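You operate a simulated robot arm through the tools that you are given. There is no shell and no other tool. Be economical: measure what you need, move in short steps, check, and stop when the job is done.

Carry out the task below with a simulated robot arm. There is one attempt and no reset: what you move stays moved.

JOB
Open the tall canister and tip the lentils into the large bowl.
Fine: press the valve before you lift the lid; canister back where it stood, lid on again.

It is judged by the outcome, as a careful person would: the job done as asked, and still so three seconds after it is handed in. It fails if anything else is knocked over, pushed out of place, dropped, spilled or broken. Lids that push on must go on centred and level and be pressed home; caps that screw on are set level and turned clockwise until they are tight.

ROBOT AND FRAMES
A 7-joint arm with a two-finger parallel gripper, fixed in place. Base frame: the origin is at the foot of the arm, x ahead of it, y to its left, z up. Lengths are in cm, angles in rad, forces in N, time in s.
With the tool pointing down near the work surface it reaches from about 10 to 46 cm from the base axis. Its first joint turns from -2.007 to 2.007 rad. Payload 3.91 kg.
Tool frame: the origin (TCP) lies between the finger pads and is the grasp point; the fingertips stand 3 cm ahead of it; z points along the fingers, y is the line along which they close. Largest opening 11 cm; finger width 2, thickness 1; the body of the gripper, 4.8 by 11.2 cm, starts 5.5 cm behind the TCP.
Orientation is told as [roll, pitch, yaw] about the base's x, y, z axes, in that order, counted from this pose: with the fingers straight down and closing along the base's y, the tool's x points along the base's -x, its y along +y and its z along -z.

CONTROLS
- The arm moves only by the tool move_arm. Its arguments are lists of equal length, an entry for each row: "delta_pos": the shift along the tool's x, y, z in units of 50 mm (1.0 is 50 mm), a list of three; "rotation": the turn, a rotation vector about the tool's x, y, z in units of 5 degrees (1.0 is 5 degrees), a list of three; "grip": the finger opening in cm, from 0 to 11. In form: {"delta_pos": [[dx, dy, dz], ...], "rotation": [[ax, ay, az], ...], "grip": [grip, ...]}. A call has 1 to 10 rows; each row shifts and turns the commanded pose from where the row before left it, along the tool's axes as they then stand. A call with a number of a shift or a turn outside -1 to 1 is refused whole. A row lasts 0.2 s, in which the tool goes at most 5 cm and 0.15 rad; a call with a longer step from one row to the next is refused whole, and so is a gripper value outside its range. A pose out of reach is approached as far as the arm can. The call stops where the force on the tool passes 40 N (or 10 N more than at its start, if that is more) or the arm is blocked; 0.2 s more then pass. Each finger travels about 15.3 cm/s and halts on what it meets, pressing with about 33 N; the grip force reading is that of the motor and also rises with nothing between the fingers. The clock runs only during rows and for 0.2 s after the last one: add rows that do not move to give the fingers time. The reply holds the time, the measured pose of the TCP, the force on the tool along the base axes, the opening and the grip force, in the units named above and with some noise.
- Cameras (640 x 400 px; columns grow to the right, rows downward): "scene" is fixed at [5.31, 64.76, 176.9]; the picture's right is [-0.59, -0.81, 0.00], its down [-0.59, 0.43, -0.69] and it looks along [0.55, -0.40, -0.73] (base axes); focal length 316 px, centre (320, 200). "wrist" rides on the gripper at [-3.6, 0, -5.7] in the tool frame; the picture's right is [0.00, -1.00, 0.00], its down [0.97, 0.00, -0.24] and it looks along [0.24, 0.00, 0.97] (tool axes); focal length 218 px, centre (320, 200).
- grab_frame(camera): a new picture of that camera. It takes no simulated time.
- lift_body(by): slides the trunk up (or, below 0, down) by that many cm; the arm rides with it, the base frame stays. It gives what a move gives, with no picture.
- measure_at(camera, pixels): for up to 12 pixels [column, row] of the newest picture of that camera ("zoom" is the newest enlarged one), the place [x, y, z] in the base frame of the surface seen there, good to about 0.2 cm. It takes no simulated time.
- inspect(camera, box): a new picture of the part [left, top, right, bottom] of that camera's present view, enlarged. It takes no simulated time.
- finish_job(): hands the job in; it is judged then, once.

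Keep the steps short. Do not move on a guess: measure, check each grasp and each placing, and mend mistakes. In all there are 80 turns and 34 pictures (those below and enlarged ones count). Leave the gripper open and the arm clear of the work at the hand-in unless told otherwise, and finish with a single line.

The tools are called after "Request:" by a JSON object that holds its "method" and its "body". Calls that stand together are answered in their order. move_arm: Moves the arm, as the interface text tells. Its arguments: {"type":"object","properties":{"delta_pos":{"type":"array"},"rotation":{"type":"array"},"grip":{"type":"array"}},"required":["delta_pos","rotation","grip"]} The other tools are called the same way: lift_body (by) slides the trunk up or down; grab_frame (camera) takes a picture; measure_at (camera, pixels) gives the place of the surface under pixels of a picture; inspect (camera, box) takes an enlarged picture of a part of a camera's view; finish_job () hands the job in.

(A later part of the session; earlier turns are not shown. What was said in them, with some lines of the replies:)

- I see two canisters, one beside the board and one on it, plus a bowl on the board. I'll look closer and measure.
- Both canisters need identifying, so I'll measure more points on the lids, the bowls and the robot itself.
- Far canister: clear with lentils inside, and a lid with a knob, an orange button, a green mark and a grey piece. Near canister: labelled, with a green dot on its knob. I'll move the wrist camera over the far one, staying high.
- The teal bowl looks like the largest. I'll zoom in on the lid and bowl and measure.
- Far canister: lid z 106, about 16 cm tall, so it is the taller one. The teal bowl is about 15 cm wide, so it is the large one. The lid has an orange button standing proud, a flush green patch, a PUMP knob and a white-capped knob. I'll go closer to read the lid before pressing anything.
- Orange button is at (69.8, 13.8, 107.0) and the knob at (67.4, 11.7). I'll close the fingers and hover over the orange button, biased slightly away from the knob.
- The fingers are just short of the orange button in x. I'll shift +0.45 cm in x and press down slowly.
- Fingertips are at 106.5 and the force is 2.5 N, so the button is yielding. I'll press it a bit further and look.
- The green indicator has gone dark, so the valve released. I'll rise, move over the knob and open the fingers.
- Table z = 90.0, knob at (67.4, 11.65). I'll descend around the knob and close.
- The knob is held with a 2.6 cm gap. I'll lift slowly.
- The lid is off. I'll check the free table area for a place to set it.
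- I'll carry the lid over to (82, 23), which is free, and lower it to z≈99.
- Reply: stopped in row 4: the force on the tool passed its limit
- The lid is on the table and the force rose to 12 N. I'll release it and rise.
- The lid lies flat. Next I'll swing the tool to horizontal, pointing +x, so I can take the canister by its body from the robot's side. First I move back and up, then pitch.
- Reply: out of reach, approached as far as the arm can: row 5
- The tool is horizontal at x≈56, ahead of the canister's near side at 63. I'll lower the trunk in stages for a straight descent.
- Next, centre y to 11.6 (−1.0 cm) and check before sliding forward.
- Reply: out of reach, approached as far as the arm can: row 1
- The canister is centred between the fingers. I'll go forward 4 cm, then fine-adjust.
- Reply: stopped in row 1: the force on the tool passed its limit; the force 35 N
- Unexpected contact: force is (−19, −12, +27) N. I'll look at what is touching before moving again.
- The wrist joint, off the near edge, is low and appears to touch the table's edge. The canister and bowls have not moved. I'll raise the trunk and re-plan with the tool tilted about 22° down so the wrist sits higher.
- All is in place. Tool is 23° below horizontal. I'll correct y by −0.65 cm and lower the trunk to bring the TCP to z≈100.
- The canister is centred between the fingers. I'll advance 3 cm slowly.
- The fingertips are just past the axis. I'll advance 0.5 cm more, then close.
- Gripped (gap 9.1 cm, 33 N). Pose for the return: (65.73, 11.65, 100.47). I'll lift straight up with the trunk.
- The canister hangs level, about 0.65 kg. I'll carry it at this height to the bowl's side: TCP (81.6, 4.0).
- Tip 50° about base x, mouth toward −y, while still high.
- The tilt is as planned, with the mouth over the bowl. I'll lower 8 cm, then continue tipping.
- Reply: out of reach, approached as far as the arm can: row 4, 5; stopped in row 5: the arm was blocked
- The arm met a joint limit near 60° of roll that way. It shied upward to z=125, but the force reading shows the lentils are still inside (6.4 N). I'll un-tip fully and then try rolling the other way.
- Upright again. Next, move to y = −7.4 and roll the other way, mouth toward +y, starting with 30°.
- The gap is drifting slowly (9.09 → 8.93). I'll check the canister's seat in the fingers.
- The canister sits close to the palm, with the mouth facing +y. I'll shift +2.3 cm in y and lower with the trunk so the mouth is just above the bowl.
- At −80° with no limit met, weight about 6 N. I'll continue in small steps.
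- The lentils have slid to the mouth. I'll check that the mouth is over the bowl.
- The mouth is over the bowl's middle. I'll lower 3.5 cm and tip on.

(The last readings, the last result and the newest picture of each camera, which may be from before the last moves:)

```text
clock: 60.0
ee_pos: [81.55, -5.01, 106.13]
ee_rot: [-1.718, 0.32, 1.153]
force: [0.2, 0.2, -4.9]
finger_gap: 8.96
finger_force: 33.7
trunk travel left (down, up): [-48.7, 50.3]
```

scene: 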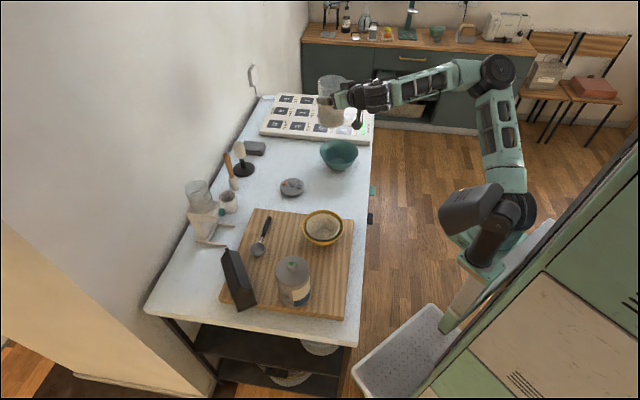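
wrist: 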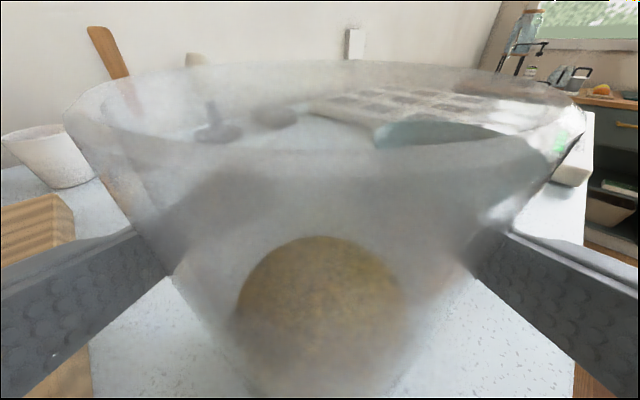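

The weight is falling, so it's pouring. I'll continue to −130° and wait.

Request:
{"method": "move_arm", "body": {"delta_pos": [[0, 0, 0], [0, 0, 0], [0, 0, 0], [0, 0, 0], [0, 0, 0], [0, 0, 0]], "rotation": [[0.387, 0, -0.922], [0, 0, 0], [0.387, 0, -0.922], [0, 0, 0], [0, 0, 0], [0, 0, 0]], "grip": [8, 8, 8, 8, 8, 8]}}

Request:
{"method": "move_arm", "body": {"delta_pos": [[0, 0, 0], [0, 0, 0], [0, 0, 0], [0, 0, 0], [0, 0, 0], [0, 0, 0]], "rotation": [[0.387, 0, -0.922], [0, 0, 0], [0.387, 0, -0.922], [0, 0, 0], [0, 0, 0], [0, 0, 0]], "grip": [8, 8, 8, 8, 8, 8]}}

Request:
{"method": "inspect", "body": {"camera": "scene", "box": [290, 90, 410, 190]}}

```text
clock: 61.4
ee_pos: [81.65, -5.09, 106.14]
ee_rot: [-1.797, 0.478, 1.119]
force: [1.1, -0.4, -4.8]
finger_gap: 8.93
finger_force: 32.9
trunk travel left (down, up): [-48.7, 50.3]
```

```text
clock: 62.8
ee_pos: [81.6, -5.09, 106.14]
ee_rot: [-1.893, 0.631, 1.067]
force: [0.8, -0.3, -4.0]
finger_gap: 8.98
finger_force: 32.4
trunk travel left (down, up): [-48.7, 50.3]
```

```text
4.00 times, centred on (350, 140) of scene
```

zoom: 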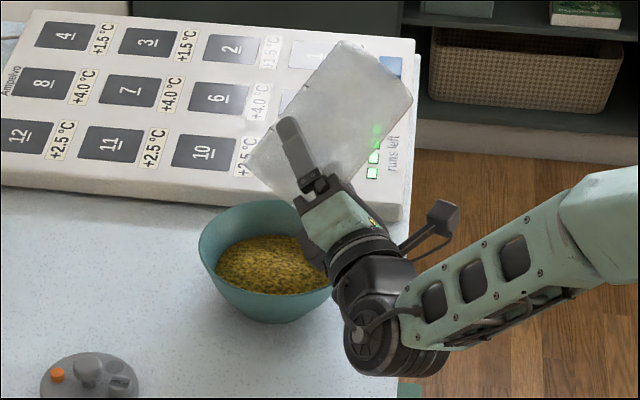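

The bowl holds the lentils and the canister looks empty. I'll tip 10° more for stragglers and check the weight.

Request:
{"method": "move_arm", "body": {"delta_pos": [[0, 0, 0], [0, 0, 0], [0, 0, 0], [0, 0, 0], [0, 0, 0], [0, 0, 0]], "rotation": [[0.387, 0, -0.922], [0.387, 0, -0.922], [0, 0, 0], [0, 0, 0], [0, 0, 0], [0, 0, 0]], "grip": [8, 8, 8, 8, 8, 8]}}

```text
clock: 64.2
ee_pos: [81.58, -5.09, 106.12]
ee_rot: [-2.01, 0.782, 0.99]
force: [0.4, -0.2, -4.7]
finger_gap: 8.9
finger_force: 33.0
trunk travel left (down, up): [-48.7, 50.3]
```

The weight is steady near 4.4 N: empty. I'll raise and then turn the canister upright (28 rows of 5°).

Request:
{"method": "lift_body", "body": {"by": 12}}

Request:
{"method": "move_arm", "body": {"delta_pos": [[0, 0, 0], [0, 0, 0], [0, 0, 0], [0, 0, 0], [0, 0, 0], [0, 0, 0], [0, 0, 0], [0, 0, 0], [0, 0, 0], [0, 0, 0]], "rotation": [[-0.387, 0, 0.922], [-0.387, 0, 0.922], [-0.387, 0, 0.922], [-0.387, 0, 0.922], [-0.387, 0, 0.922], [-0.387, 0, 0.922], [-0.387, 0, 0.922], [-0.387, 0, 0.922], [-0.387, 0, 0.922], [-0.387, 0, 0.922]], "grip": [8, 8, 8, 8, 8, 8, 8, 8, 8, 8]}}

Request:
{"method": "move_arm", "body": {"delta_pos": [[0, 0, 0], [0, 0, 0], [0, 0, 0], [0, 0, 0], [0, 0, 0], [0, 0, 0], [0, 0, 0], [0, 0, 0], [0, 0, 0], [0, 0, 0]], "rotation": [[-0.387, 0, 0.922], [-0.387, 0, 0.922], [-0.387, 0, 0.922], [-0.387, 0, 0.922], [-0.387, 0, 0.922], [-0.387, 0, 0.922], [-0.387, 0, 0.922], [-0.387, 0, 0.922], [-0.387, 0, 0.922], [-0.387, 0, 0.922]], "grip": [8, 8, 8, 8, 8, 8, 8, 8, 8, 8]}}

Request:
{"method": "move_arm", "body": {"delta_pos": [[0, 0, 0], [0, 0, 0], [0, 0, 0], [0, 0, 0], [0, 0, 0], [0, 0, 0], [0, 0, 0], [0, 0, 0], [0, 0, 0]], "rotation": [[-0.387, 0, 0.922], [-0.387, 0, 0.922], [-0.387, 0, 0.922], [-0.387, 0, 0.922], [-0.387, 0, 0.922], [-0.387, 0, 0.922], [-0.387, 0, 0.922], [-0.387, 0, 0.922], [0, 0, 0]], "grip": [8, 8, 8, 8, 8, 8, 8, 8, 8]}}

```text
clock: 65.7
ee_pos: [81.62, -5.17, 118.26]
ee_rot: [-2.01, 0.783, 0.991]
force: [-0.2, 0.1, -4.1]
finger_gap: 8.94
finger_force: 32.8
trunk travel left (down, up): [-60.7, 38.3]
```

```text
clock: 67.9
ee_pos: [81.58, -5.17, 118.34]
ee_rot: [-1.577, -0.003, 1.176]
force: [0.5, 0.0, -3.9]
finger_gap: 8.94
finger_force: 32.8
trunk travel left (down, up): [-60.7, 38.3]
```

```text
clock: 70.1
ee_pos: [81.58, -5.18, 118.21]
ee_rot: [-1.144, -0.789, 0.999]
force: [-0.1, 0.0, -4.5]
finger_gap: 8.93
finger_force: 33.3
trunk travel left (down, up): [-60.7, 38.3]
```

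```text
clock: 72.1
ee_pos: [81.72, -5.11, 118.21]
ee_rot: [0.004, -1.178, 0.0]
force: [0.2, -0.3, -4.3]
finger_gap: 8.93
finger_force: 32.9
trunk travel left (down, up): [-60.7, 38.3]
```

Upright. I'll carry it back above its place.

Request:
{"method": "move_arm", "body": {"delta_pos": [[0.177, 0.481, -0.4214], [0.177, 0.481, -0.4214], [0.177, 0.481, -0.4214], [0.177, 0.481, -0.4214], [0.177, 0.481, -0.4214], [0.177, 0.481, -0.4214], [0.177, 0.481, -0.4214], [0, 0, 0]], "rotation": [[0, 0, 0], [0, 0, 0], [0, 0, 0], [0, 0, 0], [0, 0, 0], [0, 0, 0], [0, 0, 0], [0, 0, 0]], "grip": [8, 8, 8, 8, 8, 8, 8, 8]}}

Request:
{"method": "lift_body", "body": {"by": -10}}

Request:
{"method": "inspect", "body": {"camera": "scene", "box": [290, 120, 410, 220]}}

```text
clock: 73.9
ee_pos: [65.36, 11.7, 118.15]
ee_rot: [-0.002, -1.179, 0.004]
force: [-0.6, -0.4, -3.9]
finger_gap: 8.93
finger_force: 32.3
trunk travel left (down, up): [-60.7, 38.3]
```

```text
clock: 75.2
ee_pos: [65.46, 11.68, 108.14]
ee_rot: [0.001, -1.178, 0.004]
force: [0.6, 0.1, -3.8]
finger_gap: 8.92
finger_force: 32.9
trunk travel left (down, up): [-50.7, 48.3]
```

```text
4.00 times, centred on (350, 170) of scene
```

zoom: 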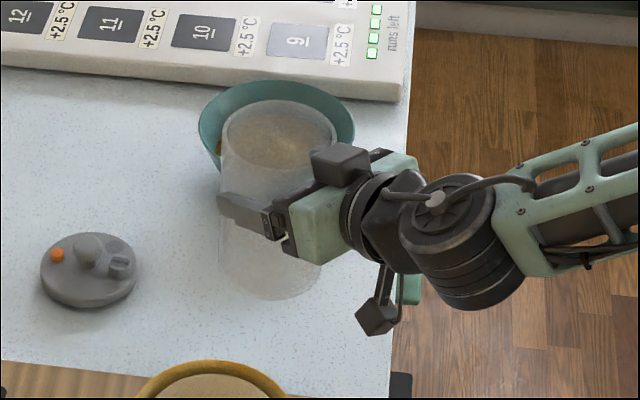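

Request:
{"method": "measure_at", "body": {"camera": "zoom", "pixels": [[223, 135], [335, 135], [280, 103], [255, 107], [310, 108], [240, 163], [225, 145], [222, 260], [228, 280], [250, 294], [280, 296], [228, 180]]}}

```text
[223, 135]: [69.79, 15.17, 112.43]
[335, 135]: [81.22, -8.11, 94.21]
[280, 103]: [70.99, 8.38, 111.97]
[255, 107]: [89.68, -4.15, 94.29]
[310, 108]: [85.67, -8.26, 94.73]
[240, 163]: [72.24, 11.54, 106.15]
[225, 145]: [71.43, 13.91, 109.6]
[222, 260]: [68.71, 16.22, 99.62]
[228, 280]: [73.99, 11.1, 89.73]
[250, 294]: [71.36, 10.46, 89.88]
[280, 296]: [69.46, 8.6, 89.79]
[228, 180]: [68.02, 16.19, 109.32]
```

The rim looks level and the axis is at about (67.3, 11.6). I'll lower with the trunk to just above the table, nudging x by +0.15, then descend slowly to contact.

Request:
{"method": "lift_body", "body": {"by": -5.5}}

Request:
{"method": "move_arm", "body": {"delta_pos": [[-0.012, 0, 0.028], [0.055, 0, 0.023], [0.055, 0, 0.023], [0.055, 0, 0.023], [0.055, 0, 0.023], [0, 0, 0]], "rotation": [[0, 0, 0], [0, 0, 0], [0, 0, 0], [0, 0, 0], [0, 0, 0], [0, 0, 0]], "grip": [8, 8, 8, 8, 8, 8]}}

```text
clock: 76.2
ee_pos: [65.45, 11.74, 102.77]
ee_rot: [0.0, -1.179, 0.004]
force: [-0.6, -0.8, -4.7]
finger_gap: 8.9
finger_force: 32.8
trunk travel left (down, up): [-45.2, 53.8]
```

```text
clock: 77.5
ee_pos: [65.44, 11.67, 101.65]
ee_rot: [-0.001, -1.178, 0.003]
force: [0.1, 1.5, -4.8]
finger_gap: 8.9
finger_force: 33.0
trunk travel left (down, up): [-45.2, 53.8]
```

Request:
{"method": "move_arm", "body": {"delta_pos": [[0.037, 0, 0.015], [0.037, 0, 0.015], [0.037, 0, 0.015], [0, 0, 0]], "rotation": [[0, 0, 0], [0, 0, 0], [0, 0, 0], [0, 0, 0]], "grip": [8, 8, 8, 8]}}

```text
clock: 78.5
ee_pos: [65.58, 11.76, 100.98]
ee_rot: [0.0, -1.181, 0.004]
force: [0.0, -0.6, -4.8]
finger_gap: 8.9
finger_force: 33.1
trunk travel left (down, up): [-45.2, 53.8]
```

Still hanging at −4.8 N. I'll continue in fine steps.

Request:
{"method": "move_arm", "body": {"delta_pos": [[0.028, 0, 0.012], [0.028, 0, 0.012], [0.028, 0, 0.012], [0, 0, 0]], "rotation": [[0, 0, 0], [0, 0, 0], [0, 0, 0], [0, 0, 0]], "grip": [8, 8, 8, 8]}}

```text
clock: 79.5
ee_pos: [65.53, 11.65, 100.42]
ee_rot: [0.002, -1.178, 0.004]
force: [-1.0, 1.1, -0.2]
finger_gap: 8.08
finger_force: 0.2
trunk travel left (down, up): [-45.2, 53.8]
```

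The fingers closed to 8.08 with no force, so the canister slipped from the tips. I need to look.

Request:
{"method": "inspect", "body": {"camera": "scene", "box": [280, 120, 400, 220]}}

```text
4.00 times, centred on (340, 170) of scene
```

zoom: 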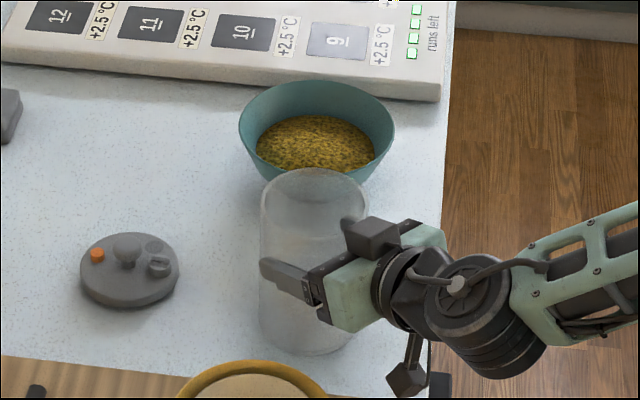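

It stands upright, and its base pixel (337.5, 208) matches the original (337, 207.6). I'll measure to confirm.

Request:
{"method": "measure_at", "body": {"camera": "zoom", "pixels": [[262, 205], [266, 190], [285, 174], [315, 169], [345, 176], [362, 192], [300, 350], [265, 325], [262, 250], [275, 225], [300, 235], [320, 300]]}}

```text
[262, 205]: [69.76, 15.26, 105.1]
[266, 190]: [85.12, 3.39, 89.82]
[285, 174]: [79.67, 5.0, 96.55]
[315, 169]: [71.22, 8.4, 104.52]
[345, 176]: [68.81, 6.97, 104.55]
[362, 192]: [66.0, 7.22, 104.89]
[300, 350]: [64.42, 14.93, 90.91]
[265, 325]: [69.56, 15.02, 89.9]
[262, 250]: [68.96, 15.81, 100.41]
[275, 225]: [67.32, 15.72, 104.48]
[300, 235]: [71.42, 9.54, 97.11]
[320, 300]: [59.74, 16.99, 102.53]
```

The rim centre is about (67.7, 11.4), within measuring error of the start, and upright. I'll open fully first and check for force.

Request:
{"method": "move_arm", "body": {"delta_pos": [[0, 0, 0], [0, 0, 0], [0, 0, 0], [0, 0, 0]], "rotation": [[0, 0, 0], [0, 0, 0], [0, 0, 0], [0, 0, 0]], "grip": [9, 10, 11, 11]}}

Request:
{"method": "measure_at", "body": {"camera": "zoom", "pixels": [[128, 245], [97, 255], [160, 265], [80, 262], [179, 262], [130, 232], [154, 245]]}}

```text
clock: 80.5
ee_pos: [65.53, 11.72, 100.55]
ee_rot: [-0.001, -1.178, 0.003]
force: [0.1, 0.0, -0.5]
finger_gap: 11.0
finger_force: 0.1
trunk travel left (down, up): [-45.2, 53.8]
```

```text
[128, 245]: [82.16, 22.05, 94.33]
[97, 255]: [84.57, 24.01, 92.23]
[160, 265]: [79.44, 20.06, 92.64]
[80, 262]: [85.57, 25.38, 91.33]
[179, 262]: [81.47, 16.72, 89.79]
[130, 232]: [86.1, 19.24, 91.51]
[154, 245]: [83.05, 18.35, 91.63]
```

Clear and open. I'll back straight out 8 cm along −x, raise the trunk, and turn the tool back to straight down.

Request:
{"method": "move_arm", "body": {"delta_pos": [[0.155, 0, -0.369], [0.155, 0, -0.369], [0.155, 0, -0.369], [0.155, 0, -0.369], [0, 0, 0]], "rotation": [[0, 0, 0], [0, 0, 0], [0, 0, 0], [0, 0, 0], [0, 0, 0]], "grip": [11, 11, 11, 11, 11]}}

Request:
{"method": "lift_body", "body": {"by": 30}}

Request:
{"method": "move_arm", "body": {"delta_pos": [[0, 0, 0], [0, 0, 0], [0, 0, 0], [0, 0, 0], [0, 0, 0], [0, 0, 0], [0, 0, 0], [0, 0, 0], [0, 0, 0], [0, 0, 0]], "rotation": [[0, 1, 0], [0, 1, 0], [0, 1, 0], [0, 1, 0], [0, 1, 0], [0, 1, 0], [0, 1, 0], [0, 1, 0], [0, 1, 0], [0, 1, 0]], "grip": [11, 11, 11, 11, 11, 11, 11, 11, 11, 11]}}

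Request:
{"method": "move_arm", "body": {"delta_pos": [[0, 0, 0], [0, 0, 0], [0, 0, 0], [0, 0, 0], [0, 0, 0]], "rotation": [[0, 1, 0], [0, 1, 0], [0, 1, 0], [0, 0.5, 0], [0, 0, 0]], "grip": [11, 11, 11, 5, 5]}}

```text
clock: 81.8
ee_pos: [57.53, 11.59, 100.73]
ee_rot: [0.001, -1.178, 0.003]
force: [-0.4, -0.6, -0.4]
finger_gap: 10.99
finger_force: 0.0
trunk travel left (down, up): [-45.2, 53.8]
```

```text
clock: 84.8
ee_pos: [57.54, 11.67, 130.63]
ee_rot: [0.0, -1.179, 0.001]
force: [-0.8, -0.8, 0.0]
finger_gap: 11.02
finger_force: 0.1
trunk travel left (down, up): [-75.2, 23.8]
```

```text
clock: 87.0
ee_pos: [57.47, 11.67, 130.65]
ee_rot: [0.001, -0.306, 0.003]
force: [-0.6, 0.0, 0.3]
finger_gap: 11.01
finger_force: 0.0
trunk travel left (down, up): [-75.2, 23.8]
```

```text
clock: 88.2
ee_pos: [57.7, 11.62, 130.65]
ee_rot: [0.0, 0.0, 0.002]
force: [0.5, -0.3, 0.1]
finger_gap: 4.99
finger_force: 0.0
trunk travel left (down, up): [-75.2, 23.8]
```

Tool is straight down. I'll hover between canister and lid with fingers wide, to see both in one wrist picture.

Request:
{"method": "move_arm", "body": {"delta_pos": [[-0.765, 0.27, 0], [-0.765, 0.27, 0], [-0.765, 0.27, 0], [-0.765, 0.27, 0], [0, 0, 0.8], [0, 0, 0.8], [0, 0, 0.8], [0, 0, 0]], "rotation": [[0, 0, 0], [0, 0, 0], [0, 0, 0], [0, 0, 0], [0, 0, 0], [0, 0, 0], [0, 0, 0], [0, 0, 0]], "grip": [11, 11, 11, 11, 11, 11, 11, 11]}}

Request:
{"method": "grab_frame", "body": {"camera": "wrist"}}

```text
clock: 90.0
ee_pos: [72.72, 17.27, 118.76]
ee_rot: [-0.001, 0.0, 0.001]
force: [-0.6, -0.1, 0.3]
finger_gap: 10.98
finger_force: 0.0
trunk travel left (down, up): [-75.2, 23.8]
```

```text
1 pictures are left
```

wrist: 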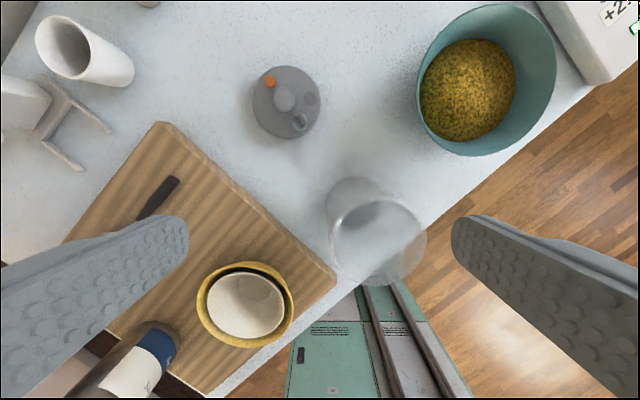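

Request:
{"method": "measure_at", "body": {"camera": "wrist", "pixels": [[285, 101], [254, 102], [320, 102], [287, 67], [290, 138], [331, 240], [426, 240], [360, 200], [378, 197], [400, 201], [340, 215], [420, 222]]}}

Request:
{"method": "measure_at", "body": {"camera": "wrist", "pixels": [[345, 270], [360, 281], [378, 285], [400, 280], [415, 268], [334, 225], [424, 255], [333, 255], [277, 96], [293, 96], [285, 92], [330, 195]]}}

```text
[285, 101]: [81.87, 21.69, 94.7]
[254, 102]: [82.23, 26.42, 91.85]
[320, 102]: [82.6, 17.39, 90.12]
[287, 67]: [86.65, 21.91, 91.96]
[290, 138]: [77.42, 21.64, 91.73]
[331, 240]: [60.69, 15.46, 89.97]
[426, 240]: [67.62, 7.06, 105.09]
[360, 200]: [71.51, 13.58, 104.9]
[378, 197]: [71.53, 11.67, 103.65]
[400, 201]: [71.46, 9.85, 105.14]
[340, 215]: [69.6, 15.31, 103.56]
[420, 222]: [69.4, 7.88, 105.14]
```

```text
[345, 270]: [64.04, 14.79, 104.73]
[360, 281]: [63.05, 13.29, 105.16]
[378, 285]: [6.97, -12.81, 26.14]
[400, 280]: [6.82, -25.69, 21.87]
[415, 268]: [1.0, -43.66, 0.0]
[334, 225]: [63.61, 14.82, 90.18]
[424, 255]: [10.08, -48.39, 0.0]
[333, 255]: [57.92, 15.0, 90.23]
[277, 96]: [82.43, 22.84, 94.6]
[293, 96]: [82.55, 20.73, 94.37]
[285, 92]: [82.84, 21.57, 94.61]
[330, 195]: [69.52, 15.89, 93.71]
```

The canister axis is at (67.4, 11.65), exactly where it stood, rim z≈105.1. The lid knob is at (82.05, 21.75). I'll move above the lid, fingers 5 cm apart.

Request:
{"method": "move_arm", "body": {"delta_pos": [[-0.622, 0.299, 0], [-0.622, 0.299, 0], [-0.622, 0.299, 0], [0, 0, 0.7], [0, 0, 0.7], [0, 0, 0.7], [0, 0, 0.6], [0, 0, 0]], "rotation": [[0, 0, 0], [0, 0, 0], [0, 0, 0], [0, 0, 0], [0, 0, 0], [0, 0, 0], [0, 0, 0], [0, 0, 0]], "grip": [5, 5, 5, 5, 5, 5, 5, 5]}}

```text
clock: 91.8
ee_pos: [82.14, 21.5, 105.24]
ee_rot: [-0.002, 0.0, 0.004]
force: [0.8, 0.6, -0.2]
finger_gap: 5.01
finger_force: 0.0
trunk travel left (down, up): [-75.2, 23.8]
```

Request:
{"method": "move_arm", "body": {"delta_pos": [[0, 0.03, 0.7], [0, 0, 0.7], [0, 0, 0.4], [0, 0, 0.16], [0, 0, 0]], "rotation": [[0, 0, 0], [0, 0, 0], [0, 0, 0], [0, 0, 0], [0, 0, 0]], "grip": [5, 5, 5, 5, 5]}}

Request:
{"method": "move_arm", "body": {"delta_pos": [[0, 0, 0], [0, 0, 0], [0, 0, 0], [0, 0, 0]], "rotation": [[0, 0, 0], [0, 0, 0], [0, 0, 0], [0, 0, 0]], "grip": [0, 0, 0, 0]}}

```text
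clock: 93.0
ee_pos: [82.12, 21.62, 95.49]
ee_rot: [-0.002, -0.002, 0.002]
force: [-0.2, -0.2, -0.1]
finger_gap: 5.02
finger_force: 0.1
trunk travel left (down, up): [-75.2, 23.8]
```

```text
clock: 94.0
ee_pos: [82.16, 21.65, 95.45]
ee_rot: [0.0, 0.001, 0.002]
force: [-1.3, 0.3, 0.3]
finger_gap: 2.54
finger_force: 32.9
trunk travel left (down, up): [-75.2, 23.8]
```

The knob is held (2.54 cm gap, as before). I'll lift it and bring it above the canister.

Request:
{"method": "move_arm", "body": {"delta_pos": [[0, 0, -0.2], [0, 0, -0.6], [0, 0, -0.8], [0, 0, -0.8], [0, 0, -0.8], [0, 0, -0.8], [0, 0, -0.6], [0, 0, 0]], "rotation": [[0, 0, 0], [0, 0, 0], [0, 0, 0], [0, 0, 0], [0, 0, 0], [0, 0, 0], [0, 0, 0], [0, 0, 0]], "grip": [0, 0, 0, 0, 0, 0, 0, 0]}}

Request:
{"method": "move_arm", "body": {"delta_pos": [[0.586, -0.4, 0], [0.586, -0.4, 0], [0.586, -0.4, 0], [0.586, -0.4, 0], [0.586, -0.4, 0], [0, 0, 0], [0, 0, 0]], "rotation": [[0, 0, 0], [0, 0, 0], [0, 0, 0], [0, 0, 0], [0, 0, 0], [0, 0, 0], [0, 0, 0]], "grip": [0, 0, 0, 0, 0, 0, 0]}}

```text
clock: 95.8
ee_pos: [82.34, 21.75, 118.26]
ee_rot: [0.0, 0.001, 0.004]
force: [0.2, 0.6, -0.7]
finger_gap: 2.54
finger_force: 32.7
trunk travel left (down, up): [-75.2, 23.8]
```

```text
clock: 97.3
ee_pos: [67.48, 11.71, 118.36]
ee_rot: [-0.001, -0.001, 0.002]
force: [0.5, 0.0, -1.0]
finger_gap: 2.54
finger_force: 33.0
trunk travel left (down, up): [-75.2, 23.8]
```

Above the canister at (67.48, 11.71). I'll descend to just above the rim and then step down gently.

Request:
{"method": "move_arm", "body": {"delta_pos": [[0, 0, 0.5], [0, -0.01, 0.5], [0, 0, 0.4], [0, 0, 0.06], [0, 0, 0.06], [0, 0, 0]], "rotation": [[0, 0, 0], [0, 0, 0], [0, 0, 0], [0, 0, 0], [0, 0, 0], [0, 0, 0]], "grip": [0, 0, 0, 0, 0, 0]}}

Request:
{"method": "move_arm", "body": {"delta_pos": [[0, 0, 0.04], [0, 0, 0.04], [0, 0, 0]], "rotation": [[0, 0, 0], [0, 0, 0], [0, 0, 0]], "grip": [0, 0, 0]}}

```text
clock: 98.8
ee_pos: [67.56, 11.55, 110.72]
ee_rot: [0.0, 0.0, 0.004]
force: [0.3, 0.3, -1.5]
finger_gap: 2.53
finger_force: 33.5
trunk travel left (down, up): [-75.2, 23.8]
```

```text
clock: 99.5
ee_pos: [67.6, 11.5, 110.37]
ee_rot: [0.001, -0.005, 0.003]
force: [-2.2, -2.3, 14.4]
finger_gap: 2.52
finger_force: 33.2
trunk travel left (down, up): [-75.2, 23.8]
```

Contact with 14 N near the expected plug entry. I'll step a little further and watch the height.

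Request:
{"method": "move_arm", "body": {"delta_pos": [[0, 0, 0.03], [0, 0, 0.03], [0, 0, 0]], "rotation": [[0, 0, 0], [0, 0, 0], [0, 0, 0]], "grip": [0, 0, 0]}}

```text
clock: 100.3
ee_pos: [67.44, 11.62, 110.13]
ee_rot: [0.002, 0.0, 0.004]
force: [-2.6, -2.1, 25.3]
finger_gap: 2.55
finger_force: 33.4
trunk travel left (down, up): [-75.2, 23.8]
```

Request:
{"method": "move_arm", "body": {"delta_pos": [[0, 0, 0.03], [0, 0, 0.03], [0, 0, 0.03], [0, 0, 0]], "rotation": [[0, 0, 0], [0, 0, 0], [0, 0, 0], [0, 0, 0]], "grip": [0, 0, 0, 0]}}

```text
clock: 101.2
ee_pos: [67.4, 11.54, 109.91]
ee_rot: [0.0, -0.002, 0.003]
force: [-7.6, -2.9, 20.3]
finger_gap: 2.51
finger_force: 33.1
trunk travel left (down, up): [-75.2, 23.8]
stopped in row 4: the force on the tool passed its limit (the readings are from after the stop); the commanded pose is now the measured one
```

At 109.9, about the expected seated height, and the force went past the limit. I'll release, rise and check the lid from above with the last picture.

Request:
{"method": "move_arm", "body": {"delta_pos": [[0, 0, -0.01], [0, 0, 0], [0, 0, -0.5], [0, 0, -0.8], [0, 0, -0.8], [0, 0, 0]], "rotation": [[0, 0, 0], [0, 0, 0], [0, 0, 0], [0, 0, 0], [0, 0, 0], [0, 0, 0]], "grip": [5, 5, 5, 11, 11, 11]}}

Request:
{"method": "grab_frame", "body": {"camera": "wrist"}}

```text
clock: 102.6
ee_pos: [67.37, 11.53, 120.19]
ee_rot: [0.001, -0.002, 0.005]
force: [0.6, 0.8, 0.0]
finger_gap: 11.01
finger_force: 0.0
trunk travel left (down, up): [-75.2, 23.8]
```

```text
0 pictures are left
```

wrist: 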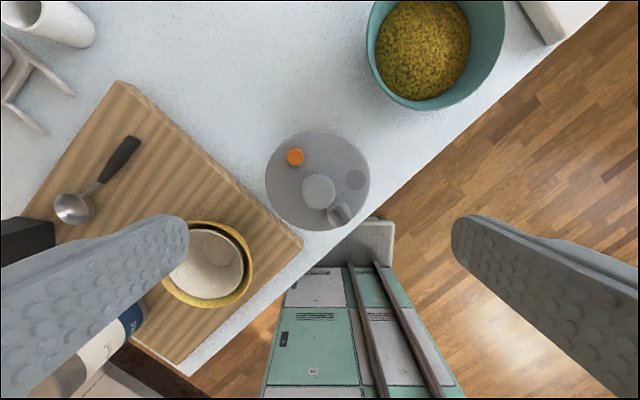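

Request:
{"method": "measure_at", "body": {"camera": "wrist", "pixels": [[318, 192], [270, 180], [366, 180], [318, 133], [318, 226], [285, 145], [350, 145], [285, 215], [360, 205], [295, 157], [310, 188], [328, 188]]}}

```text
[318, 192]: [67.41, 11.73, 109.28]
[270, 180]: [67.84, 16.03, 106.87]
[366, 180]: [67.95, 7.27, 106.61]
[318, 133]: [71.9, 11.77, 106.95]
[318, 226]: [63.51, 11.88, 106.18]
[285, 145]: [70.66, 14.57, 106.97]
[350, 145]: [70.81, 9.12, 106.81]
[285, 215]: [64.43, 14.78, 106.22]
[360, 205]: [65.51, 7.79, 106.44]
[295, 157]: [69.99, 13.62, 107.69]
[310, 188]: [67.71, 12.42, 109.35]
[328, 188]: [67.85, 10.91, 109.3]
```

The lid is centred at (67.4, 11.7), but its +x side is about 0.7 cm high (106.9 against 106.2). I'll press that side with closed fingers at (70.9, 11.3), clear of the button and knob.

Request:
{"method": "move_arm", "body": {"delta_pos": [[-0.7, -0.05, 0], [0, 0, 0], [0, 0, 0], [0, 0, 0.6], [0, 0, 0.6], [0, 0, 0.6], [0, 0, 0]], "rotation": [[0, 0, 0], [0, 0, 0], [0, 0, 0], [0, 0, 0], [0, 0, 0], [0, 0, 0], [0, 0, 0]], "grip": [0, 0, 0, 0, 0, 0, 0]}}

Request:
{"method": "move_arm", "body": {"delta_pos": [[0, 0, 0.08], [0, 0, 0.06], [0, 0, 0.04], [0, 0, 0.03], [0, 0, 0]], "rotation": [[0, 0, 0], [0, 0, 0], [0, 0, 0], [0, 0, 0], [0, 0, 0]], "grip": [0, 0, 0, 0, 0]}}

```text
clock: 104.2
ee_pos: [70.96, 11.42, 111.37]
ee_rot: [0.001, -0.002, 0.003]
force: [0.1, 0.5, -1.2]
finger_gap: 0.0
finger_force: 33.0
trunk travel left (down, up): [-75.2, 23.8]
```

```text
clock: 105.4
ee_pos: [70.98, 11.31, 110.13]
ee_rot: [0.002, -0.003, 0.004]
force: [-0.1, 0.9, 0.0]
finger_gap: 0.0
finger_force: 32.8
trunk travel left (down, up): [-75.2, 23.8]
```

Request:
{"method": "move_arm", "body": {"delta_pos": [[0, 0, 0.04], [0, 0, 0.04], [0, 0, 0.04], [0, 0, 0.04], [0, 0, 0]], "rotation": [[0, 0, 0], [0, 0, 0], [0, 0, 0], [0, 0, 0], [0, 0, 0]], "grip": [0, 0, 0, 0, 0]}}

```text
clock: 106.6
ee_pos: [71.01, 11.37, 109.36]
ee_rot: [0.002, -0.003, 0.003]
force: [0.2, -0.7, -0.3]
finger_gap: 0.02
finger_force: 32.7
trunk travel left (down, up): [-75.2, 23.8]
```

No resistance at 106.4. I'll keep stepping down carefully.

Request:
{"method": "move_arm", "body": {"delta_pos": [[0, 0, 0.03], [0, 0, 0.03], [0, 0, 0.03], [0, 0, 0]], "rotation": [[0, 0, 0], [0, 0, 0], [0, 0, 0], [0, 0, 0]], "grip": [0, 0, 0, 0]}}

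```text
clock: 107.6
ee_pos: [70.97, 11.56, 109.06]
ee_rot: [0.001, -0.004, 0.003]
force: [-1.0, -1.6, 10.8]
finger_gap: 0.0
finger_force: 33.3
trunk travel left (down, up): [-75.2, 23.8]
```

The +x side now resists at tip height 106.1, its home height. I'll press harder here, then probe the −x side.

Request:
{"method": "move_arm", "body": {"delta_pos": [[0, 0, 0.03], [0, 0, 0.03], [0, 0, 0], [0, 0, -0.8], [0, 0, 0]], "rotation": [[0, 0, 0], [0, 0, 0], [0, 0, 0], [0, 0, 0], [0, 0, 0]], "grip": [0, 0, 0, 0, 0]}}

Request:
{"method": "move_arm", "body": {"delta_pos": [[0.7, 0.13, 0], [0.68, 0.13, 0], [0, 0, 0.4], [0, 0, 0.2], [0, 0, 0.06], [0, 0, 0]], "rotation": [[0, 0, 0], [0, 0, 0], [0, 0, 0], [0, 0, 0], [0, 0, 0], [0, 0, 0]], "grip": [0, 0, 0, 0, 0, 0]}}

```text
clock: 108.3
ee_pos: [71.15, 11.41, 109.05]
ee_rot: [0.005, -0.013, 0.006]
force: [-3.4, -2.2, 16.2]
finger_gap: 0.01
finger_force: 33.1
trunk travel left (down, up): [-75.2, 23.8]
stopped in row 3: the force on the tool passed its limit (the readings are from after the stop); the commanded pose is now the measured one
```

```text
clock: 109.0
ee_pos: [64.71, 12.78, 109.18]
ee_rot: [0.012, -0.022, 0.004]
force: [-3.5, -2.5, 18.0]
finger_gap: 0.02
finger_force: 32.7
trunk travel left (down, up): [-75.2, 23.8]
stopped in row 3: the force on the tool passed its limit (the readings are from after the stop); the commanded pose is now the measured one
```

The press stopped before its lifting row, so the sideways move ran low over the lid. I must check for a disturbance: rise straight up, and measure whether the scene readings are current.

Request:
{"method": "move_arm", "body": {"delta_pos": [[0, 0, -0.5], [0, 0, -0.9], [0, 0, -0.9], [0, 0, 0]], "rotation": [[0, 0, 0], [0, 0, 0], [0, 0, 0], [0, 0, 0]], "grip": [0, 0, 0, 0]}}

Request:
{"method": "measure_at", "body": {"camera": "zoom", "pixels": [[128, 245], [100, 280], [315, 190], [340, 190], [280, 190], [350, 240], [300, 350], [400, 290]]}}

Request:
{"method": "grab_frame", "body": {"camera": "scene"}}

```text
clock: 110.0
ee_pos: [64.51, 12.65, 120.39]
ee_rot: [0.01, -0.022, 0.003]
force: [-0.7, -0.3, -0.4]
finger_gap: 0.01
finger_force: 33.2
trunk travel left (down, up): [-75.2, 23.8]
```

```text
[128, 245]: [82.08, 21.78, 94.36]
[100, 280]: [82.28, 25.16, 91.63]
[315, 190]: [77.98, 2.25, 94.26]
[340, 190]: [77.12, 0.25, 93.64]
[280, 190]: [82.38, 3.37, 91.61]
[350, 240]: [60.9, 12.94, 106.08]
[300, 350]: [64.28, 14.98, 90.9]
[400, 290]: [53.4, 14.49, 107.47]
```

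```text
refused: no pictures are left
```

Those readings are stale and no pictures remain, so I'll feel for the canister. Closed-finger vertical probes (each stops on contact) at (70.5, 11.7), at the knob's proper place (67.4, 11.7) and at (59.5, 12.4), rising well clear between them.

Request:
{"method": "move_arm", "body": {"delta_pos": [[-0.6, -0.095, 0.64], [-0.6, -0.095, 0.64], [0, 0, 0]], "rotation": [[0.115, 0.25, 0], [0, 0, 0], [0, 0, 0]], "grip": [0, 0, 0]}}

Request:
{"method": "move_arm", "body": {"delta_pos": [[0, 0, 0.15], [0, 0, 0.15], [0, 0, 0.15], [0, 0, 0.15], [0, 0, 0.15], [0, 0, 0.15], [0, 0, 0.15], [0, 0, 0.15], [0, 0, 0.15], [0, 0, 0.15]], "rotation": [[0, 0, 0], [0, 0, 0], [0, 0, 0], [0, 0, 0], [0, 0, 0], [0, 0, 0], [0, 0, 0], [0, 0, 0], [0, 0, 0], [0, 0, 0]], "grip": [0, 0, 0, 0, 0, 0, 0, 0, 0, 0]}}

Request:
{"method": "move_arm", "body": {"delta_pos": [[0, 0, -0.65], [0, 0, -0.65], [0, 0, 0], [0.62, 0, 0], [0, 0, 0]], "rotation": [[0, 0, 0], [0, 0, 0], [0, 0, 0], [0, 0, 0], [0, 0, 0]], "grip": [0, 0, 0, 0, 0]}}

Request:
{"method": "move_arm", "body": {"delta_pos": [[0, 0, 0.15], [0, 0, 0.15], [0, 0, 0.15], [0, 0, 0.15], [0, 0, 0.15], [0, 0, 0.15], [0, 0, 0.15], [0, 0, 0.15], [0, 0, 0.15], [0, 0, 0.15]], "rotation": [[0, 0, 0], [0, 0, 0], [0, 0, 0], [0, 0, 0], [0, 0, 0], [0, 0, 0], [0, 0, 0], [0, 0, 0], [0, 0, 0], [0, 0, 0]], "grip": [0, 0, 0, 0, 0, 0, 0, 0, 0, 0]}}

Request:
{"method": "move_arm", "body": {"delta_pos": [[0, 0, -0.65], [0, 0, -0.65], [0, 0, 0], [0.79, 0.07, 0], [0.79, 0.07, 0], [0, 0, 0]], "rotation": [[0, 0, 0], [0, 0, 0], [0, 0, 0], [0, 0, 0], [0, 0, 0], [0, 0, 0]], "grip": [0, 0, 0, 0, 0, 0]}}

Request:
{"method": "move_arm", "body": {"delta_pos": [[0, 0, 0.15], [0, 0, 0.15], [0, 0, 0.15], [0, 0, 0.15], [0, 0, 0.15], [0, 0, 0.15], [0, 0, 0.15], [0, 0, 0.15], [0, 0, 0.15], [0, 0, 0.15]], "rotation": [[0, 0, 0], [0, 0, 0], [0, 0, 0], [0, 0, 0], [0, 0, 0], [0, 0, 0], [0, 0, 0], [0, 0, 0], [0, 0, 0], [0, 0, 0]], "grip": [0, 0, 0, 0, 0, 0, 0, 0, 0, 0]}}

Request:
{"method": "move_arm", "body": {"delta_pos": [[0, 0, -0.7], [0, 0, -0.7], [0, 0, 0]], "rotation": [[0, 0, 0], [0, 0, 0], [0, 0, 0]], "grip": [0, 0, 0]}}

```text
clock: 110.8
ee_pos: [70.58, 11.6, 114.21]
ee_rot: [-0.001, 0.0, 0.004]
force: [0.3, -0.5, 0.1]
finger_gap: 0.04
finger_force: 32.6
trunk travel left (down, up): [-75.2, 23.8]
```

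```text
clock: 113.0
ee_pos: [70.46, 11.67, 106.53]
ee_rot: [-0.002, 0.001, 0.004]
force: [-0.5, 0.0, -0.6]
finger_gap: 0.0
finger_force: 32.6
trunk travel left (down, up): [-75.2, 23.8]
```

```text
clock: 114.2
ee_pos: [67.5, 11.71, 113.14]
ee_rot: [0.0, 0.0, 0.003]
force: [-0.2, 0.0, 0.4]
finger_gap: 0.02
finger_force: 33.0
trunk travel left (down, up): [-75.2, 23.8]
```

```text
clock: 116.4
ee_pos: [67.42, 11.67, 105.47]
ee_rot: [0.0, 0.002, 0.005]
force: [-0.6, 1.0, -0.7]
finger_gap: 0.0
finger_force: 32.4
trunk travel left (down, up): [-75.2, 23.8]
```

```text
clock: 117.8
ee_pos: [59.33, 12.19, 112.1]
ee_rot: [0.0, -0.001, 0.004]
force: [0.9, 0.3, 0.5]
finger_gap: 0.0
finger_force: 32.9
trunk travel left (down, up): [-75.2, 23.8]
```

```text
clock: 118.3
ee_pos: [59.51, 12.11, 111.9]
ee_rot: [0.006, -0.011, 0.002]
force: [-6.4, -3.9, 22.5]
finger_gap: 0.0
finger_force: 33.1
trunk travel left (down, up): [-75.2, 23.8]
stopped in row 2: the force on the tool passed its limit (the readings are from after the stop); the commanded pose is now the measured one
```

```text
clock: 119.1
ee_pos: [59.5, 12.41, 118.61]
ee_rot: [0.003, -0.007, 0.003]
force: [-1.2, 0.7, 0.1]
finger_gap: 0.01
finger_force: 32.6
trunk travel left (down, up): [-75.2, 23.8]
```

The canister is upright. Contact at 108.9 is the knob top at its original height, so the lid is now fully home. But the drag took the canister to about (61, 12.8). I'll take the knob gently and slide it back; first open, descend around the knob and close.

Request:
{"method": "move_arm", "body": {"delta_pos": [[-0.3, 0.07, 0], [0, 0, 0], [0, 0, 0.5], [0, 0, 0.5], [0, 0, 0.5], [0, 0, 0.15], [0, 0, 0.12], [0, 0, 0]], "rotation": [[0.03, 0.08, 0], [0, 0, 0], [0, 0, 0], [0, 0, 0], [0, 0, 0], [0, 0, 0], [0, 0, 0], [0, 0, 0]], "grip": [6, 6, 6, 6, 6, 6, 6, 6]}}

Request:
{"method": "move_arm", "body": {"delta_pos": [[0, 0, 0], [0, 0, 0], [0, 0, 0], [0, 0, 0], [0, 0, 0], [0, 0, 0], [0, 0, 0]], "rotation": [[0, 0, 0], [0, 0, 0], [0, 0, 0], [0, 0, 0], [0, 0, 0], [0, 0, 0], [0, 0, 0]], "grip": [5, 4.5, 4, 3.5, 3, 2.5, 2.2]}}

```text
clock: 120.9
ee_pos: [61.09, 12.71, 109.92]
ee_rot: [0.003, 0.0, 0.005]
force: [0.2, 0.7, 0.3]
finger_gap: 6.0
finger_force: 0.0
trunk travel left (down, up): [-75.2, 23.8]
```

```text
clock: 122.5
ee_pos: [61.04, 12.74, 109.88]
ee_rot: [0.003, 0.0, 0.003]
force: [0.2, 1.6, 2.3]
finger_gap: 2.53
finger_force: 33.2
trunk travel left (down, up): [-75.2, 23.8]
5 turns are left
```

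The knob is held (2.53 cm). I'll slide the canister slowly back along the table by (+6.3, −1.1).

Request:
{"method": "move_arm", "body": {"delta_pos": [[-0.126, -0.0218, 0], [-0.126, -0.0218, 0], [-0.126, -0.0218, 0], [-0.126, -0.0218, 0], [-0.126, -0.0218, 0], [-0.126, -0.0218, 0], [-0.126, -0.0218, 0], [-0.126, -0.0218, 0], [-0.126, -0.0218, 0], [-0.126, -0.0218, 0]], "rotation": [[0, 0, 0], [0, 0, 0], [0, 0, 0], [0, 0, 0], [0, 0, 0], [0, 0, 0], [0, 0, 0], [0, 0, 0], [0, 0, 0], [0, 0, 0]], "grip": [2.2, 2.2, 2.2, 2.2, 2.2, 2.2, 2.2, 2.2, 2.2, 2.2]}}

```text
clock: 124.7
ee_pos: [67.11, 11.47, 109.81]
ee_rot: [0.001, -0.001, 0.003]
force: [-4.7, 1.5, 8.4]
finger_gap: 2.52
finger_force: 33.2
trunk travel left (down, up): [-75.2, 23.8]
4 turns are left
```

It followed along. I'll nudge the last 0.2 cm, press lightly to square it, release and rise. After that, vertical probes on the knob top with closed fingers to press it home and check the height.

Request:
{"method": "move_arm", "body": {"delta_pos": [[-0.03, 0.01, 0], [0, 0, 0.03], [0, 0, 0.03], [0, 0, 0]], "rotation": [[0, 0, 0], [0, 0, 0], [0, 0, 0], [0, 0, 0]], "grip": [2.2, 2.2, 2.2, 2.2]}}

Request:
{"method": "move_arm", "body": {"delta_pos": [[0, 0, -0.03], [0, 0, 0], [0, 0, 0], [0, 0, -0.4], [0, 0, -0.7], [0, 0, 0], [0, 0, 0], [0, 0, 0]], "rotation": [[0, 0, 0], [0, 0, 0], [0, 0, 0], [0, 0, 0], [0, 0, 0], [0, 0, 0], [0, 0, 0], [0, 0, 0]], "grip": [3.5, 5, 5, 5, 5, 0, 0, 0]}}

Request:
{"method": "move_arm", "body": {"delta_pos": [[0, 0, 0.2], [0, 0, 0.2], [0, 0, 0.1], [0, 0, 0.1], [0, 0, 0.1], [0, 0, 0.06], [0, 0, 0.06], [0, 0, 0.06], [0, 0, 0.06], [0, 0, 0.06]], "rotation": [[0, 0, 0], [0, 0, 0], [0, 0, 0], [0, 0, 0], [0, 0, 0], [0, 0, 0], [0, 0, 0], [0, 0, 0], [0, 0, 0], [0, 0, 0]], "grip": [0, 0, 0, 0, 0, 0, 0, 0, 0, 0]}}

Request:
{"method": "move_arm", "body": {"delta_pos": [[0, 0, -0.5], [0, 0, -0.5], [0, 0, 0]], "rotation": [[0, 0, 0], [0, 0, 0], [0, 0, 0]], "grip": [0, 0, 0]}}

```text
clock: 125.7
ee_pos: [67.32, 11.52, 109.78]
ee_rot: [0.001, -0.004, 0.006]
force: [-7.7, -2.8, 31.6]
finger_gap: 2.54
finger_force: 32.9
trunk travel left (down, up): [-75.2, 23.8]
```

```text
clock: 127.5
ee_pos: [67.69, 11.56, 115.28]
ee_rot: [0.0, 0.0, 0.003]
force: [-0.9, -0.1, 0.3]
finger_gap: 0.01
finger_force: 33.0
trunk travel left (down, up): [-75.2, 23.8]
```

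```text
clock: 129.0
ee_pos: [67.52, 11.65, 111.89]
ee_rot: [0.006, -0.012, 0.001]
force: [-5.4, -3.4, 20.7]
finger_gap: 0.02
finger_force: 33.1
trunk travel left (down, up): [-75.2, 23.8]
stopped in row 7: the force on the tool passed its limit (the readings are from after the stop); the commanded pose is now the measured one
```

```text
clock: 129.8
ee_pos: [67.67, 11.71, 116.65]
ee_rot: [0.005, -0.01, 0.004]
force: [0.3, 0.2, -0.2]
finger_gap: 0.0
finger_force: 33.3
trunk travel left (down, up): [-75.2, 23.8]
3 turns are left
```

The knob top is at 108.9, its home height, at (67.5, 11.6). One last level check: vertical press on the lid's +x and −x sides, rising in separate calls between, then open and clear away.

Request:
{"method": "move_arm", "body": {"delta_pos": [[-0.66, -0.06, 0], [0, 0, 0.4], [0, 0, 0.4], [0, 0, 0.3], [0, 0, 0.15], [0, 0, 0.08], [0, 0, 0.06], [0, 0, 0.06], [0, 0, 0.06], [0, 0, 0.06]], "rotation": [[0.06, 0.12, 0], [0, 0, 0], [0, 0, 0], [0, 0, 0], [0, 0, 0], [0, 0, 0], [0, 0, 0], [0, 0, 0], [0, 0, 0], [0, 0, 0]], "grip": [0, 0, 0, 0, 0, 0, 0, 0, 0, 0]}}

Request:
{"method": "move_arm", "body": {"delta_pos": [[0, 0, -0.7], [0, 0, -0.7], [0, 0, 0], [0.7, 0.12, 0], [0.7, 0.12, 0], [0, 0, 0]], "rotation": [[0, 0, 0], [0, 0, 0], [0, 0, 0], [0, 0, 0], [0, 0, 0], [0, 0, 0]], "grip": [0, 0, 0, 0, 0, 0]}}

Request:
{"method": "move_arm", "body": {"delta_pos": [[0, 0, 0.4], [0, 0, 0.4], [0, 0, 0.3], [0, 0, 0.1], [0, 0, 0.06], [0, 0, 0.06], [0, 0, 0.06], [0, 0, 0.06], [0, 0, 0.06]], "rotation": [[0, 0, 0], [0, 0, 0], [0, 0, 0], [0, 0, 0], [0, 0, 0], [0, 0, 0], [0, 0, 0], [0, 0, 0], [0, 0, 0]], "grip": [0, 0, 0, 0, 0, 0, 0, 0, 0]}}

Request:
{"method": "move_arm", "body": {"delta_pos": [[0, 0, -0.7], [0, 0, -0.9], [0, 0, -0.9], [0, 0, -0.9], [0, 0, 0]], "rotation": [[0, 0, 0], [0, 0, 0], [0, 0, 0], [0, 0, 0], [0, 0, 0]], "grip": [0, 0, 0, 0, 0]}}

```text
clock: 132.0
ee_pos: [70.84, 11.28, 109.12]
ee_rot: [0.002, -0.009, 0.0]
force: [2.3, -4.2, 29.4]
finger_gap: 0.01
finger_force: 32.2
trunk travel left (down, up): [-75.2, 23.8]
```

```text
clock: 133.4
ee_pos: [63.99, 12.36, 116.2]
ee_rot: [0.001, 0.0, 0.005]
force: [-0.9, -0.1, -0.7]
finger_gap: 0.01
finger_force: 32.4
trunk travel left (down, up): [-75.2, 23.8]
```

```text
clock: 135.3
ee_pos: [63.9, 12.83, 109.13]
ee_rot: [0.005, -0.008, 0.003]
force: [-1.7, -1.8, 17.9]
finger_gap: 0.0
finger_force: 33.0
trunk travel left (down, up): [-75.2, 23.8]
stopped in row 9: the force on the tool passed its limit (the readings are from after the stop); the commanded pose is now the measured one
```

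```text
clock: 136.5
ee_pos: [63.9, 12.69, 125.88]
ee_rot: [0.004, -0.006, 0.003]
force: [0.3, -0.4, 0.4]
finger_gap: 0.0
finger_force: 33.3
trunk travel left (down, up): [-75.2, 23.8]
2 turns are left
```

Both sides of the lid stop at 106.1, so it is level and home, with the canister in its place. I'll open the gripper, rise clear, and hand in.

Request:
{"method": "move_arm", "body": {"delta_pos": [[0, 0, -0.8], [0.6, 0, -0.6], [0.6, 0, 0], [0, 0, 0], [0, 0, 0]], "rotation": [[0, 0, 0], [0, 0, 0], [0, 0, 0], [0, 0, 0], [0, 0, 0]], "grip": [11, 11, 11, 11, 11]}}

Request:
{"method": "finish_job", "body": {}}

```text
clock: 137.7
ee_pos: [57.88, 12.59, 132.97]
ee_rot: [0.004, -0.007, 0.003]
force: [1.0, -0.8, -0.2]
finger_gap: 11.02
finger_force: 0.1
trunk travel left (down, up): [-75.2, 23.8]
```

```text
The job is handed in.
```

Handed in: valve pressed before lifting the lid, lentils in the teal bowl, lid level and pressed home; I dragged the canister about 6 cm while pressing the lid and slid it back to within about 0.5 cm, checked only by touch because no pictures were left.
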